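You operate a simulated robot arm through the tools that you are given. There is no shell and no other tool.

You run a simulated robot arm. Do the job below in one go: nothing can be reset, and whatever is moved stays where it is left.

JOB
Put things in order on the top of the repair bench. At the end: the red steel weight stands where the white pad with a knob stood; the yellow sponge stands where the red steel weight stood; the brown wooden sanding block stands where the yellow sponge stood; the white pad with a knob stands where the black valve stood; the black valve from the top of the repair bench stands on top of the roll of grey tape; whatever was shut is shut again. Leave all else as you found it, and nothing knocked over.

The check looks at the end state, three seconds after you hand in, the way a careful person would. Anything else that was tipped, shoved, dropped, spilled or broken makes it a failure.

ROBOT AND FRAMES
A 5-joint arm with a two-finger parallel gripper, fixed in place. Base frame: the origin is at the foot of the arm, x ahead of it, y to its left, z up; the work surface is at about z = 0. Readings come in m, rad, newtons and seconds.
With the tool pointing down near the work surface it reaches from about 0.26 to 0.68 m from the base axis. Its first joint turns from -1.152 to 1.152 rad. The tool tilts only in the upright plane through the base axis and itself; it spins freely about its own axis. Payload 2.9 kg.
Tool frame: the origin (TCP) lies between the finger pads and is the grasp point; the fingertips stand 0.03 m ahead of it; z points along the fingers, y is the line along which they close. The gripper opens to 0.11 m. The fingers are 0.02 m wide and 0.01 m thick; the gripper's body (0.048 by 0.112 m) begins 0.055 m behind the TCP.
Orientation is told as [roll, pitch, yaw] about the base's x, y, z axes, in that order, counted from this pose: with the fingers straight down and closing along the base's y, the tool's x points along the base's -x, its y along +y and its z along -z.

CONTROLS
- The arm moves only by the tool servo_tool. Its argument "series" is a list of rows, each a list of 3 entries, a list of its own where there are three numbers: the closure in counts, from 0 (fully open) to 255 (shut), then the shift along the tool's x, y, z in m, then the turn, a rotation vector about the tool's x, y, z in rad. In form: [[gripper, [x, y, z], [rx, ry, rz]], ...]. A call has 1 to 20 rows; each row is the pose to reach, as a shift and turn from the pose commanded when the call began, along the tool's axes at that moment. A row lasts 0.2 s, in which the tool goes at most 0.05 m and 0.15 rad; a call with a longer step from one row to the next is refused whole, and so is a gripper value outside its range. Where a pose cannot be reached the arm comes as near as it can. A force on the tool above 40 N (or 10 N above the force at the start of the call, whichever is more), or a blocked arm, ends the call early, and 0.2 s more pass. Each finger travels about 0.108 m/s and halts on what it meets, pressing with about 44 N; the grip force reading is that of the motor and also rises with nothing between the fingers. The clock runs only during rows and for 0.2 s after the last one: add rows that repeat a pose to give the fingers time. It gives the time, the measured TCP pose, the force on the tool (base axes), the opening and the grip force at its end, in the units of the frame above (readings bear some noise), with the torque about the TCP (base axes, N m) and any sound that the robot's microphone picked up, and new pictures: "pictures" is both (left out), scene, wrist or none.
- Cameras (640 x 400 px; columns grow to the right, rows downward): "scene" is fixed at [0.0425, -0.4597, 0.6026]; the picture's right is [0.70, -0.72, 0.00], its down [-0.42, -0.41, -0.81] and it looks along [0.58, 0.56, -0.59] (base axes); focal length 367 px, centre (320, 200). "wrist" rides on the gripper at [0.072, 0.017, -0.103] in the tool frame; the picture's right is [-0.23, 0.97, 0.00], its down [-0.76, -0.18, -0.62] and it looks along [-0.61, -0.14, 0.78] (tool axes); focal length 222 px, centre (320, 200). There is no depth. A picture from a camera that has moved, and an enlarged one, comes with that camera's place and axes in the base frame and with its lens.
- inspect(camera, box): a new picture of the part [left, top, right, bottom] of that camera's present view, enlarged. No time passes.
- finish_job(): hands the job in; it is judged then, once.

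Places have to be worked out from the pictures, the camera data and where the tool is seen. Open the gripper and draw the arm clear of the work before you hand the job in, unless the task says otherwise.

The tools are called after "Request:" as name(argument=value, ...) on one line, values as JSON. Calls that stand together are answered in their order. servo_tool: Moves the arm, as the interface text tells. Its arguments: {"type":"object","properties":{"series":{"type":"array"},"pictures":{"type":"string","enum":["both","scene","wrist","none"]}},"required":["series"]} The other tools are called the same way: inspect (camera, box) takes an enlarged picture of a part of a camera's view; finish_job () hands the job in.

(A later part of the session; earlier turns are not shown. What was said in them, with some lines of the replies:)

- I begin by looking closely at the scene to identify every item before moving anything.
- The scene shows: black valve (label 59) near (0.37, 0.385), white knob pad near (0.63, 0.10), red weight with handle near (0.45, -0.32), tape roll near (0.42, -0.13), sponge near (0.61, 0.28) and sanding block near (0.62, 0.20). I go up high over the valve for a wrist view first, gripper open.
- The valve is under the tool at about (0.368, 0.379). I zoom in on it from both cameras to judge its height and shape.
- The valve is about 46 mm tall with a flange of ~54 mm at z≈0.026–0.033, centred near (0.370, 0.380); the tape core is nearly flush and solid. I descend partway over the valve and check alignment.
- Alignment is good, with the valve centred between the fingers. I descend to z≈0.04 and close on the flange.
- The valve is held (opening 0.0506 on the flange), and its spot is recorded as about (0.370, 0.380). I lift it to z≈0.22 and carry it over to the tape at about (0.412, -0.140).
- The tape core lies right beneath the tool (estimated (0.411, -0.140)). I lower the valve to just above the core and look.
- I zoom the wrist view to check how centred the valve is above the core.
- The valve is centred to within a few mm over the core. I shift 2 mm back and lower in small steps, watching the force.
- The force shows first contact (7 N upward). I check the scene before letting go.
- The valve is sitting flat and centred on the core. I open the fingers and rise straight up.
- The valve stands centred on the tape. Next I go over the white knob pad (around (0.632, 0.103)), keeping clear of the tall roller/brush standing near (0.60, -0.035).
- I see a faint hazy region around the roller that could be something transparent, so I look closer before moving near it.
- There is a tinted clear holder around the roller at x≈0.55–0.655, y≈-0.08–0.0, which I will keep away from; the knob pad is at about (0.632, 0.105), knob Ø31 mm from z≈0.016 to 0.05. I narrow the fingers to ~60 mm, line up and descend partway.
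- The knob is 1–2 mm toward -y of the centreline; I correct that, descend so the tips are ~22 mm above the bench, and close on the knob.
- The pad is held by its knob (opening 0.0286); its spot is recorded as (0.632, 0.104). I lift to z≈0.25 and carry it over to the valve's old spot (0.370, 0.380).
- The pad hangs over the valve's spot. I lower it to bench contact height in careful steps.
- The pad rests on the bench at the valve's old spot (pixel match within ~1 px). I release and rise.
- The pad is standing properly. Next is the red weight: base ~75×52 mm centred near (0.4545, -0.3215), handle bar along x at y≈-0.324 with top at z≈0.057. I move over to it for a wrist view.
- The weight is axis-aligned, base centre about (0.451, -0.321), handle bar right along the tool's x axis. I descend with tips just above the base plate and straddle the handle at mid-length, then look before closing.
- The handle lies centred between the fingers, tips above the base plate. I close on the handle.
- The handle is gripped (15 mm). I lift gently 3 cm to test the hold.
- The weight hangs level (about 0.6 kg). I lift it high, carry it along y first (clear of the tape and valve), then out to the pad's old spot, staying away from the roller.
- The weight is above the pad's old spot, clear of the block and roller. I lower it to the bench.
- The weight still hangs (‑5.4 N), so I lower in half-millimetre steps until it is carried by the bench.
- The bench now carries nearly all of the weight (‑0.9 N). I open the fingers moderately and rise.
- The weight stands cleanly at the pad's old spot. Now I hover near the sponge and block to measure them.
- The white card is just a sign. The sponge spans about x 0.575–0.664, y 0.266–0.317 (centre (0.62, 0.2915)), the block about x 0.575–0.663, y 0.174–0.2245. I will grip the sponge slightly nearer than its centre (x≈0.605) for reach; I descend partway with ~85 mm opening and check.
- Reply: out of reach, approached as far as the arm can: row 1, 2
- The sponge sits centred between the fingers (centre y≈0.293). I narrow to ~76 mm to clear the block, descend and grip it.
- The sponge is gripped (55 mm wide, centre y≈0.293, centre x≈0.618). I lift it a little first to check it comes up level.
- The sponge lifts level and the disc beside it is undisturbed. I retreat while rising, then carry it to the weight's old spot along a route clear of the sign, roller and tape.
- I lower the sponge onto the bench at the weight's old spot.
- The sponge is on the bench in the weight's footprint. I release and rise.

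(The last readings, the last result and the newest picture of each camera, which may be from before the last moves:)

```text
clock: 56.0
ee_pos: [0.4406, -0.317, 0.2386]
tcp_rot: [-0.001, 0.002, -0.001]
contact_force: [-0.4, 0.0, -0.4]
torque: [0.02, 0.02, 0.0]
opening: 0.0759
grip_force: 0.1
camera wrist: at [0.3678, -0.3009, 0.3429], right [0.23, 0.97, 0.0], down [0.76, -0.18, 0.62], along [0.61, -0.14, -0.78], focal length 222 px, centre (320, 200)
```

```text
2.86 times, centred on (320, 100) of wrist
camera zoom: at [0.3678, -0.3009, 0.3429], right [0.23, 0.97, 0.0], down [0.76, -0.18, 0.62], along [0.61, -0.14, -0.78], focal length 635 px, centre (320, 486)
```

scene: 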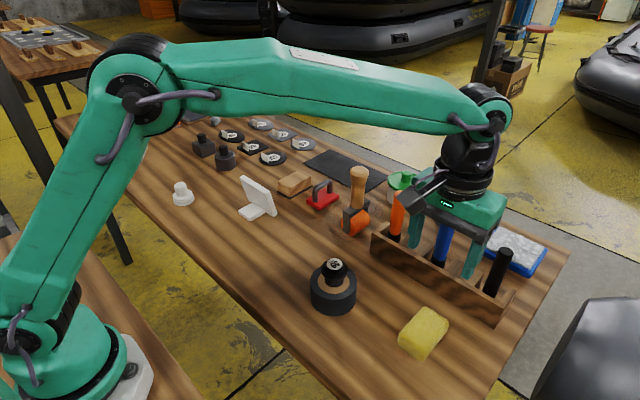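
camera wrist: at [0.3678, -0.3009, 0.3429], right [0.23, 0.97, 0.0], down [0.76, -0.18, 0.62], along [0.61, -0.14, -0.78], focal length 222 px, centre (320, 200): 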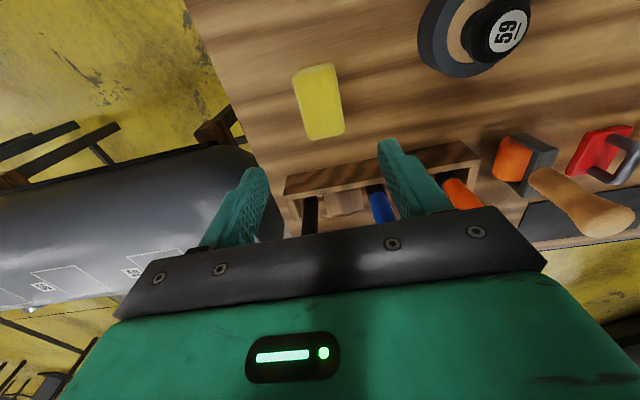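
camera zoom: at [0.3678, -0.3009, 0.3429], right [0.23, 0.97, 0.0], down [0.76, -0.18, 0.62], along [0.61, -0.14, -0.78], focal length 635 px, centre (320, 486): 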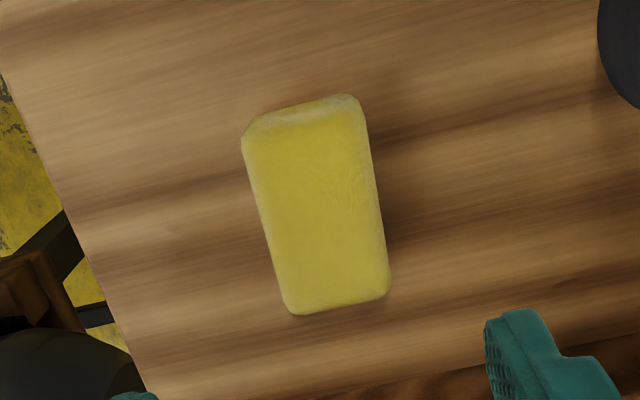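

The sponge sits where the weight was. Now I go for the sanding block, hovering above it with the fingers at ~76 mm.

Request:
servo_tool(series=[[79, [0, 0.04, 0], [0, 0, 0]], [79, [0, 0.087, 0], [0, 0, 0]], [79, [0, 0.134, 0], [0, 0, 0]], [79, [0, 0.181, 0], [0, 0, 0]], [79, [0, 0.228, 0], [0, 0, 0]], [79, [0, 0.275, 0], [0, 0, 0]], [79, [0, 0.322, 0], [0, 0, 0]], [79, [0, 0.369, 0], [0, 0, 0]], [79, [-0.015, 0.412, 0], [0, 0, 0]], [79, [-0.04, 0.45, 0], [0, 0, 0]], [79, [-0.07, 0.483, 0], [0, 0, 0]], [79, [-0.105, 0.51, 0], [0, 0, 0]], [79, [-0.145, 0.52, 0.01], [0, 0, 0]], [79, [-0.167, 0.52, 0.035], [0, 0, 0]], [79, [-0.167, 0.52, 0.0765], [0, 0, 0]], [79, [-0.167, 0.52, 0.1165], [0, 0, 0]], [79, [-0.167, 0.52, 0.1165], [0, 0, 0]]], pictures="both")

Request:
inspect(camera="wrist", box=[200, 60, 440, 230])

Request:
inspect(camera="scene", box=[240, 120, 360, 220])

```text
clock: 59.6
ee_pos: [0.6056, 0.199, 0.1204]
tcp_rot: [-0.002, 0.0, 0.0]
contact_force: [-1.1, -1.0, 0.1]
torque: [0.02, -0.02, -0.02]
opening: 0.0757
grip_force: 0.1
camera wrist: at [0.5334, 0.2157, 0.2248], right [0.23, 0.97, 0.0], down [0.76, -0.18, 0.62], along [0.61, -0.14, -0.78], focal length 222 px, centre (320, 200)
```

scene: 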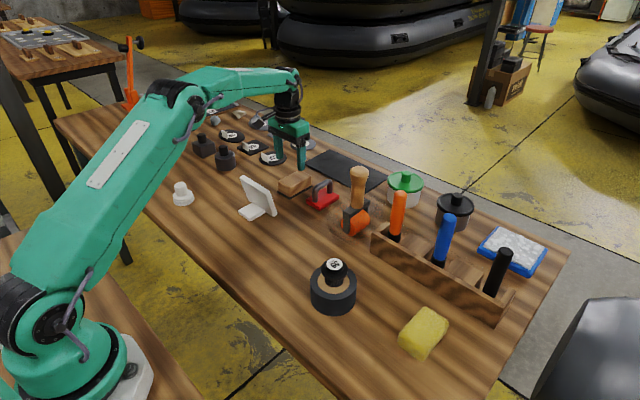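
wrist: 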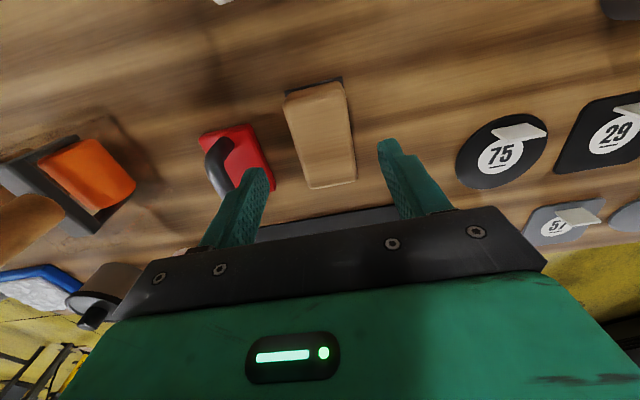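

```text
2.35 times, centred on (320, 145) of wrist
camera zoom: at [0.5334, 0.2157, 0.2248], right [0.23, 0.97, 0.0], down [0.76, -0.18, 0.62], along [0.61, -0.14, -0.78], focal length 523 px, centre (320, 329)
```

zoom: 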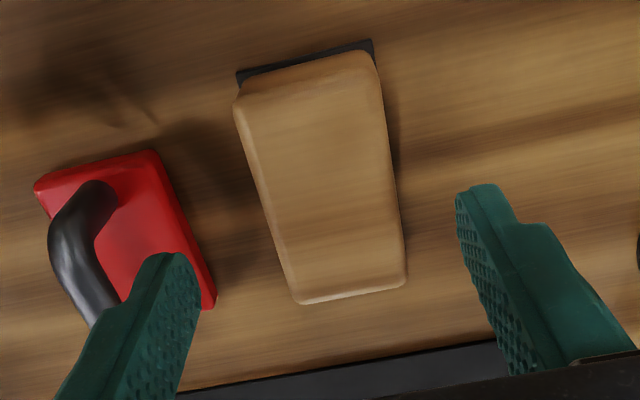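

```text
4.00 times, centred on (300, 170) of scene
camera zoom: at [0.0425, -0.4597, 0.6026], right [0.7, -0.72, 0.0], down [-0.42, -0.41, -0.81], along [0.58, 0.56, -0.59], focal length 1468 px, centre (400, 320)
```

zoom: 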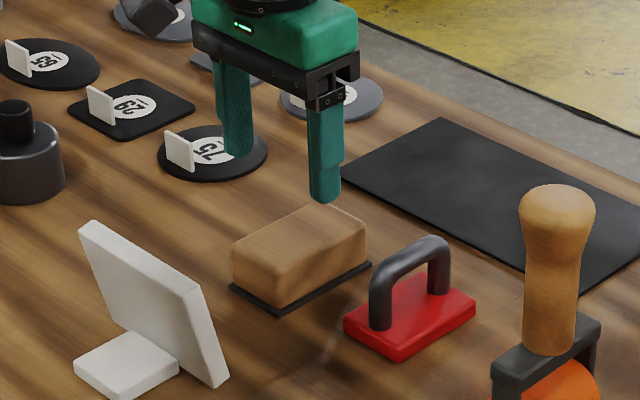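

The block is centred near (0.6175, 0.201), about 90×46 mm, between the fingers. I descend (tips ~10 mm above the bench, above the sheet under it) and grip.

Request:
servo_tool(series=[[79, [0, 0.001, 0.03], [0, 0, 0]], [79, [0, 0.001, 0.06], [0, 0, 0]], [79, [0, 0.001, 0.075], [0, 0, 0]], [79, [0, 0.001, 0.08], [0, 0, 0]], [79, [0, 0.001, 0.08], [0, 0, 0]], [255, [0, 0.001, 0.08], [0, 0, 0]], [255, [0, 0.001, 0.08], [0, 0, 0]], [255, [0, 0.001, 0.08], [0, 0, 0]], [255, [0, 0.001, 0.08], [0, 0, 0]]], pictures="both")

Request:
inspect(camera="scene", box=[240, 120, 360, 220])

Request:
inspect(camera="wrist", box=[200, 80, 440, 250])

```text
clock: 61.6
ee_pos: [0.6052, 0.2003, 0.0406]
tcp_rot: [0.001, -0.001, 0.0]
contact_force: [-0.1, 0.0, 1.2]
torque: [0.0, 0.04, 0.03]
opening: 0.0513
grip_force: 44.4
camera wrist: at [0.5314, 0.2169, 0.1442], right [0.23, 0.97, 0.0], down [0.76, -0.18, 0.62], along [0.61, -0.14, -0.78], focal length 222 px, centre (320, 200)
```

scene: 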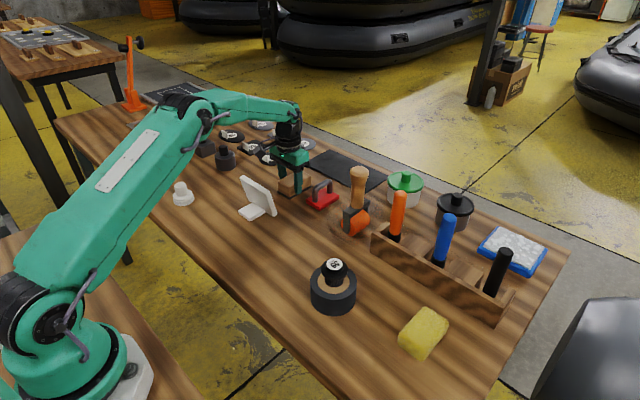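
wrist: 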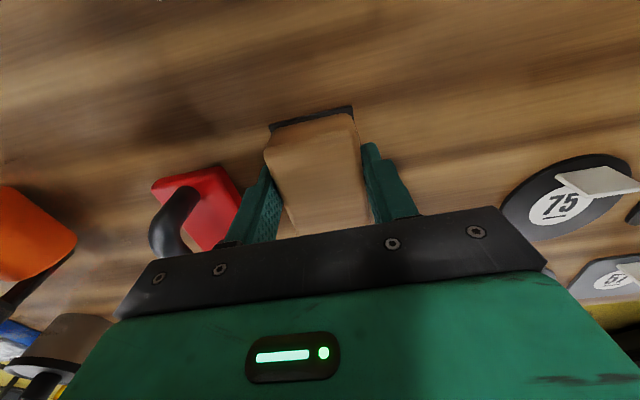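

```text
4.00 times, centred on (300, 170) of scene
camera zoom: at [0.0425, -0.4597, 0.6026], right [0.7, -0.72, 0.0], down [-0.42, -0.41, -0.81], along [0.58, 0.56, -0.59], focal length 1468 px, centre (400, 320)
```

zoom: 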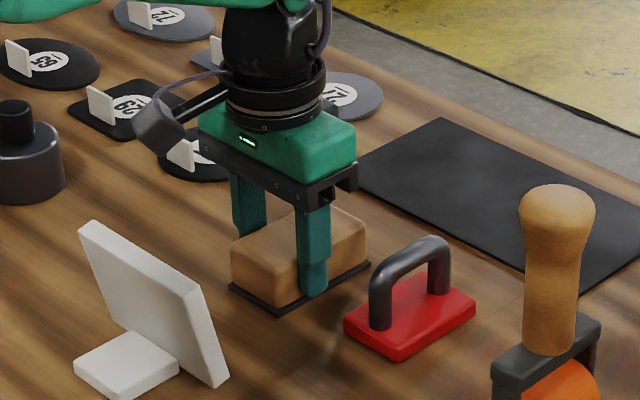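

```text
2.35 times, centred on (320, 165) of wrist
camera zoom: at [0.5314, 0.2169, 0.1442], right [0.23, 0.97, 0.0], down [0.76, -0.18, 0.62], along [0.61, -0.14, -0.78], focal length 523 px, centre (320, 282)
```

zoom: 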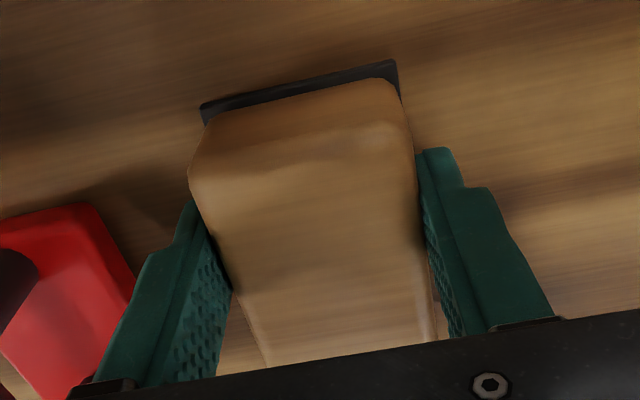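

The block is held (51 mm). I lift a few centimetres to see whether the dark sheet belongs to it.

Request:
servo_tool(series=[[255, [0, 0, -0.015], [0, 0, 0]], [255, [0, 0, -0.05], [0, 0, 0]], [255, [0, 0, -0.075], [0, 0, 0]], [255, [0, 0, -0.075], [0, 0, 0]]], pictures="both")

Request:
inspect(camera="scene", box=[240, 110, 360, 210])

```text
clock: 62.6
ee_pos: [0.6042, 0.2011, 0.1144]
tcp_rot: [-0.001, 0.001, 0.0]
contact_force: [0.9, -0.6, -0.6]
torque: [0.0, 0.01, 0.01]
opening: 0.0516
grip_force: 44.3
camera wrist: at [0.5327, 0.2168, 0.2192], right [0.23, 0.97, 0.0], down [0.76, -0.18, 0.62], along [0.61, -0.14, -0.78], focal length 222 px, centre (320, 200)
```

scene: 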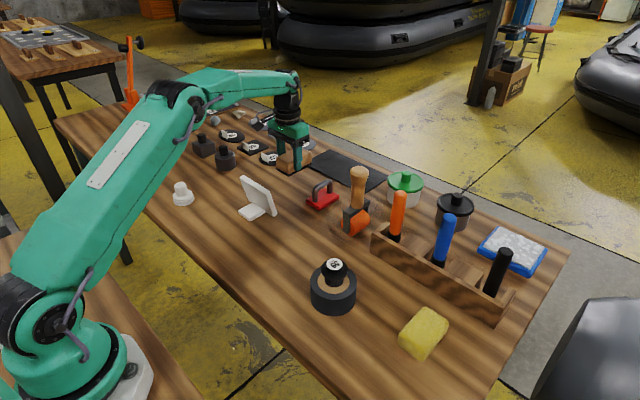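
wrist: 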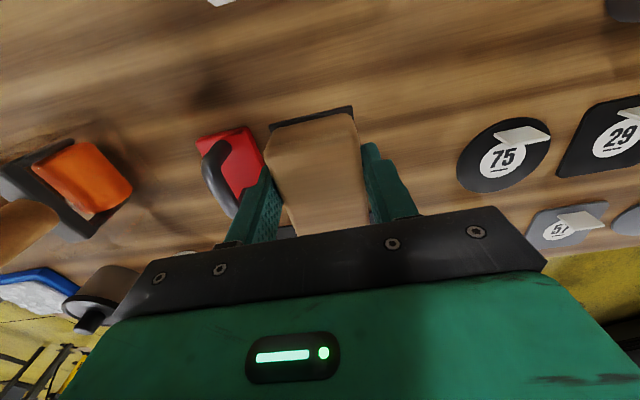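

```text
4.00 times, centred on (300, 160) of scene
camera zoom: at [0.0425, -0.4597, 0.6026], right [0.7, -0.72, 0.0], down [-0.42, -0.41, -0.81], along [0.58, 0.56, -0.59], focal length 1468 px, centre (400, 360)
```

zoom: 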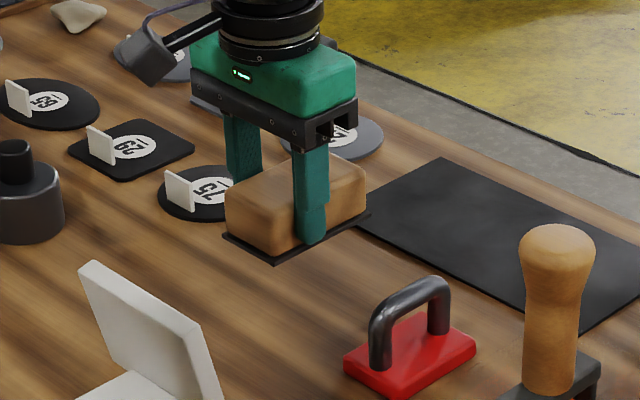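

The sheet is part of the block. I shift it 92 mm along +y to the sponge's old spot and lower it.

Request:
servo_tool(series=[[255, [0, 0.03, 0], [0, 0, 0]], [255, [0, 0.065, 0], [0, 0, 0]], [255, [0, 0.092, 0.005], [0, 0, 0]], [255, [0, 0.092, 0.035], [0, 0, 0]], [255, [0, 0.092, 0.06], [0, 0, 0]], [255, [0, 0.092, 0.07], [0, 0, 0]], [255, [0, 0.092, 0.0735], [0, 0, 0]], [255, [0, 0.092, 0.0735], [0, 0, 0]]], pictures="both")

Request:
inspect(camera="scene", box=[220, 110, 340, 210])

```text
clock: 64.4
ee_pos: [0.6053, 0.2936, 0.0422]
tcp_rot: [0.002, 0.0, 0.0]
contact_force: [0.0, 0.2, -0.6]
torque: [-0.03, 0.03, 0.02]
opening: 0.0515
grip_force: 44.1
camera wrist: at [0.5324, 0.3103, 0.1465], right [0.23, 0.97, 0.0], down [0.76, -0.18, 0.62], along [0.61, -0.14, -0.78], focal length 222 px, centre (320, 200)
```

scene: 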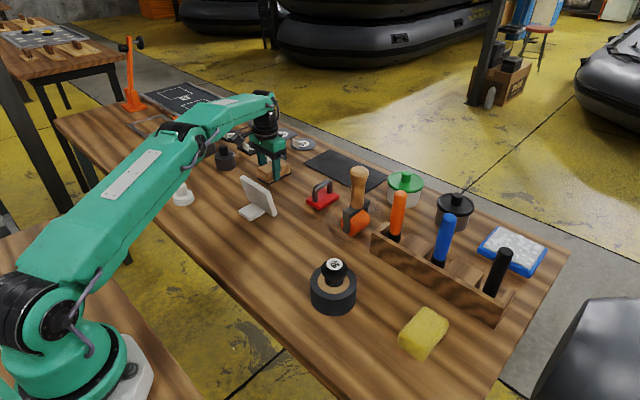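
wrist: 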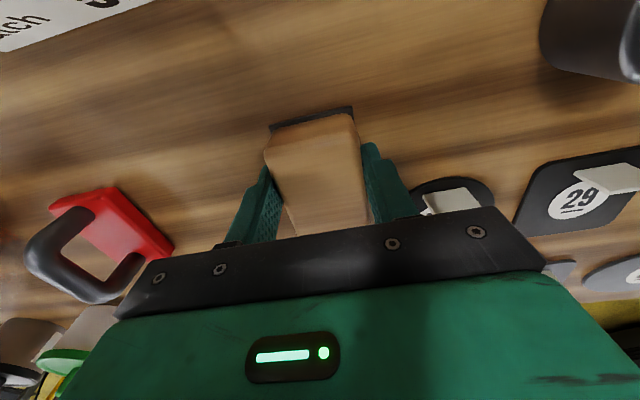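

```text
4.00 times, centred on (280, 160) of scene
camera zoom: at [0.0425, -0.4597, 0.6026], right [0.7, -0.72, 0.0], down [-0.42, -0.41, -0.81], along [0.58, 0.56, -0.59], focal length 1468 px, centre (480, 360)
```

zoom: 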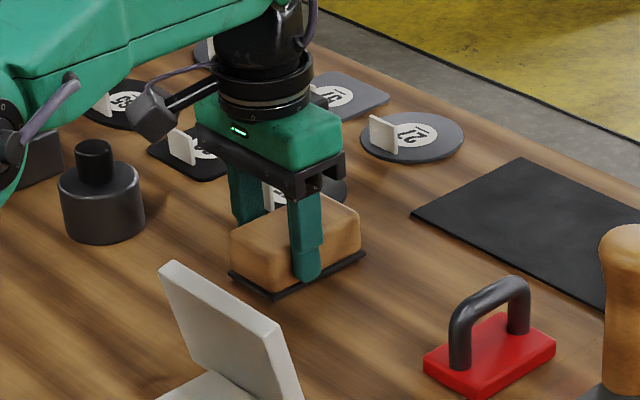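

About a millimetre to go; I lower slowly until I feel contact.

Request:
servo_tool(series=[[255, [0, 0, 0.0008], [0, 0, 0]], [255, [0, 0, 0.0015], [0, 0, 0]], [255, [0, 0, 0.0015], [0, 0, 0]]], pictures="none")

```text
clock: 65.2
ee_pos: [0.6052, 0.2936, 0.0403]
tcp_rot: [-0.001, 0.0, 0.0]
contact_force: [-0.2, 0.1, -1.4]
torque: [0.01, 0.03, 0.0]
opening: 0.0517
grip_force: 44.0
```

Request:
servo_tool(series=[[255, [0, 0, 0.0005], [0, 0, 0]], [255, [0, 0, 0.001], [0, 0, 0]], [255, [0, 0, 0.001], [0, 0, 0]]], pictures="none")

```text
clock: 66.0
ee_pos: [0.6052, 0.2929, 0.0393]
tcp_rot: [-0.001, -0.001, 0.002]
contact_force: [0.6, 1.7, 1.3]
torque: [-0.01, 0.04, -0.01]
opening: 0.0512
grip_force: 44.1
```

Contact is made (force turned upward). I release with a small opening, rise straight up and then draw back.

Request:
servo_tool(series=[[93, [0, 0, 0], [0, 0, 0]], [93, [0, 0, 0], [0, 0, 0]], [93, [0, 0, 0], [0, 0, 0]], [93, [0, 0, -0.02], [0, 0, 0]], [93, [0, 0, -0.05], [0, 0, 0]], [93, [0, 0, -0.085], [0, 0, 0]], [93, [0.015, 0, -0.12], [0, 0, 0]], [93, [0.035, 0, -0.16], [0, 0, 0]], [93, [0.06, 0, -0.19], [0, 0, 0]], [93, [0.1, 0, -0.21], [0, 0, 0]], [93, [0.145, 0, -0.22], [0, 0, 0]], [93, [0.18, -0.03, -0.22], [0, 0, 0]], [0, [0.19, -0.07, -0.23], [0, 0, 0]], [0, [0.2, -0.11, -0.23], [0, 0, 0]], [0, [0.2, -0.15, -0.23], [0, 0, 0]], [0, [0.2, -0.19, -0.23], [0, 0, 0]], [0, [0.2, -0.23, -0.23], [0, 0, 0]], [0, [0.2, -0.23, -0.23], [0, 0, 0]]], pictures="both")

Request:
inspect(camera="scene", box=[150, 100, 350, 225])

Request:
inspect(camera="scene", box=[290, 150, 570, 370])

```text
clock: 69.8
ee_pos: [0.407, 0.0628, 0.2672]
tcp_rot: [0.001, 0.0, 0.0]
contact_force: [-0.7, -0.9, -1.0]
torque: [0.0, 0.01, -0.01]
opening: 0.1101
grip_force: 0.1
camera wrist: at [0.3342, 0.079, 0.3722], right [0.23, 0.97, 0.0], down [0.76, -0.18, 0.62], along [0.61, -0.14, -0.78], focal length 222 px, centre (320, 200)
```

scene: 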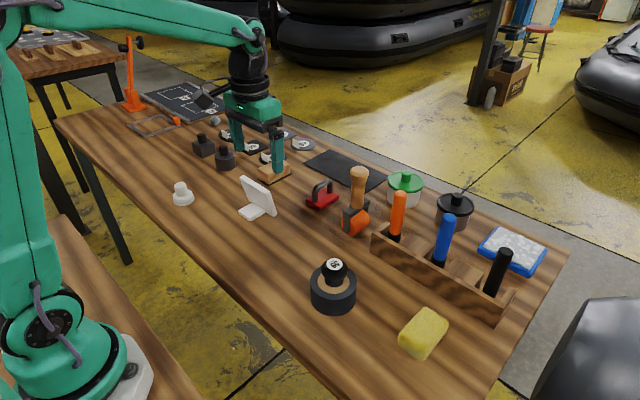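
wrist: 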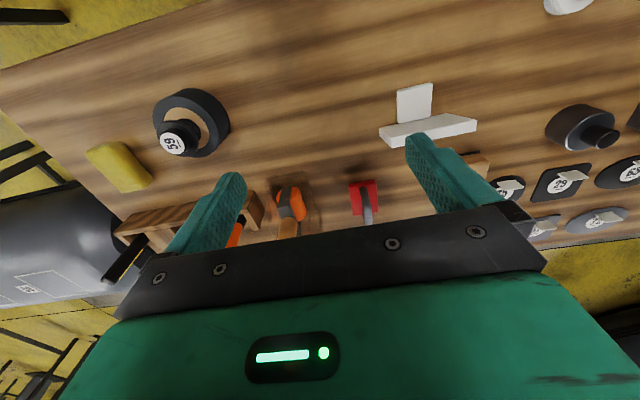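

```text
3.20 times, centred on (250, 162) of scene
camera zoom: at [0.0425, -0.4597, 0.6026], right [0.7, -0.72, 0.0], down [-0.42, -0.41, -0.81], along [0.58, 0.56, -0.59], focal length 1175 px, centre (544, 320)
```

zoom: 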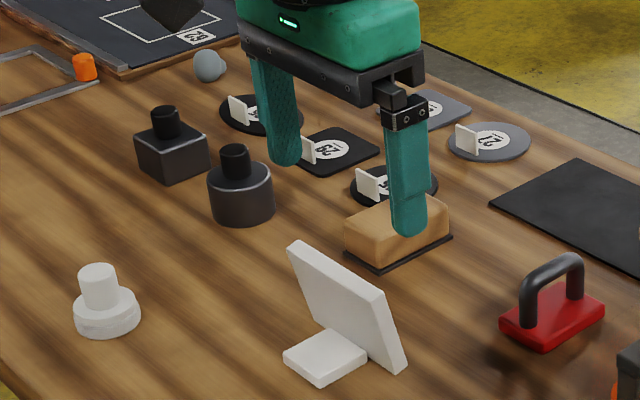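

```text
1.82 times, centred on (430, 260) of scene
camera zoom: at [0.0425, -0.4597, 0.6026], right [0.7, -0.72, 0.0], down [-0.42, -0.41, -0.81], along [0.58, 0.56, -0.59], focal length 668 px, centre (120, 91)
```

zoom: 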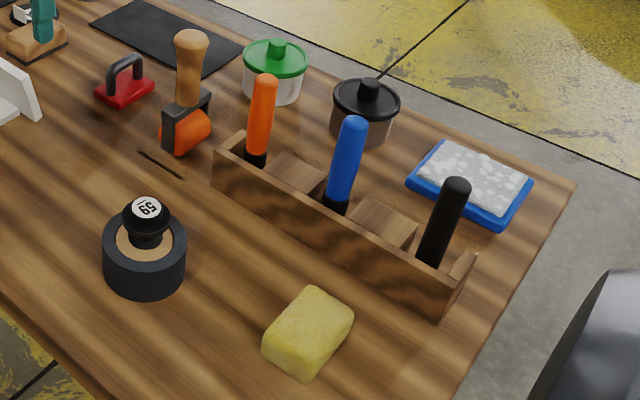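

All five items look right. I raise and retract the open gripper clear of the bench and take a final look.

Request:
servo_tool(series=[[0, [0.01, -0.03, -0.03], [0, 0, 0]], [0, [0.02, -0.065, -0.05], [0, 0, 0]], [0, [0.03, -0.1, -0.07], [0, 0, 0]], [0, [0.03, -0.1, -0.07], [0, 0, 0]]], pictures="both")

Request:
inspect(camera="scene", box=[150, 100, 350, 225])

Request:
inspect(camera="scene", box=[290, 240, 460, 370])

```text
clock: 70.8
ee_pos: [0.3747, -0.0381, 0.3395]
tcp_rot: [0.0, 0.001, 0.001]
contact_force: [0.4, 0.2, -0.4]
torque: [0.0, 0.01, 0.01]
opening: 0.11
grip_force: 0.0
camera wrist: at [0.3011, -0.0216, 0.4443], right [0.23, 0.97, 0.0], down [0.76, -0.18, 0.62], along [0.61, -0.14, -0.78], focal length 222 px, centre (320, 200)
```

scene: 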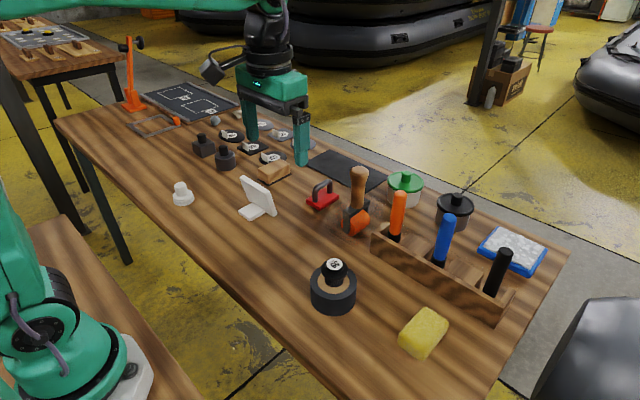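
wrist: 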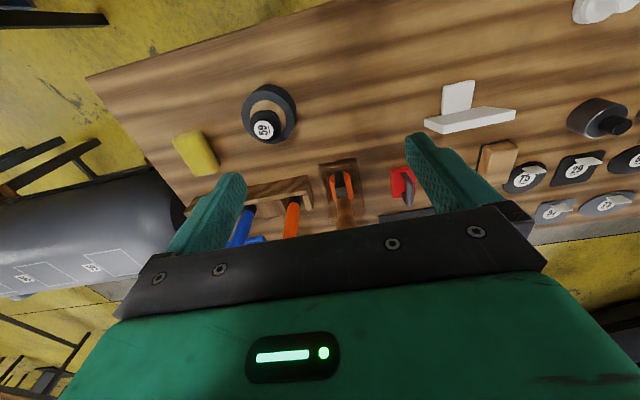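

```text
3.20 times, centred on (250, 162) of scene
camera zoom: at [0.0425, -0.4597, 0.6026], right [0.7, -0.72, 0.0], down [-0.42, -0.41, -0.81], along [0.58, 0.56, -0.59], focal length 1175 px, centre (544, 320)
```

zoom: 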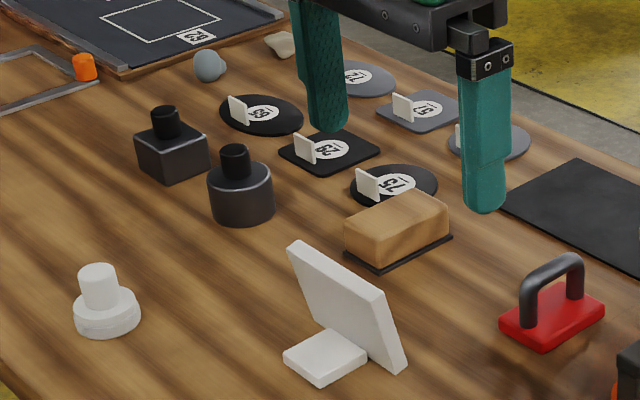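

```text
3.08 times, centred on (375, 305) of scene
camera zoom: at [0.0425, -0.4597, 0.6026], right [0.7, -0.72, 0.0], down [-0.42, -0.41, -0.81], along [0.58, 0.56, -0.59], focal length 1130 px, centre (151, -123)
```

zoom: 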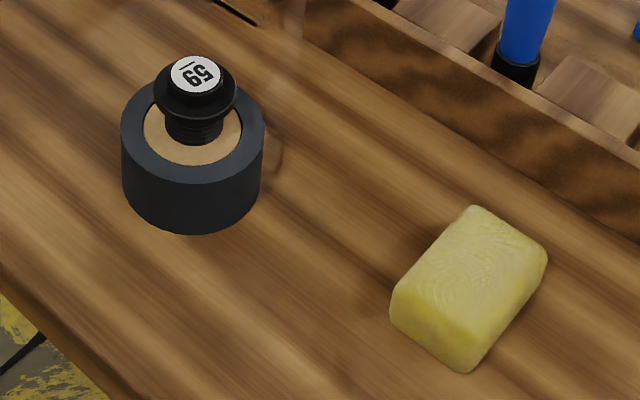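

The final view shows all five items in place: the valve upright on the tape, the pad at the valve's spot, the weight at the pad's, the sponge at the weight's and the block at the sponge's. The lids are still shut, everything else looks undisturbed, and the open gripper is clear of the bench, so I hand in.

Request:
finish_job()

```text
The job is handed in.
```

The bench is in order and I've handed the job in. The last pictures show each item in its new place, within a few millimetres by my reckoning:

- **Black valve:** upright and centred on the roll of grey tape.
- **White pad with a knob:** where the black valve stood.
- **Red steel weight:** where the white pad stood.
- **Yellow sponge:** where the red weight stood.
- **Brown sanding block:** where the yellow sponge stood. The dark sheet under it is part of the block and moved with it.

I opened nothing, so what was shut is still shut. Nothing was knocked over, and everything else looks as it did at the start. The gripper is open and raised clear of the bench.
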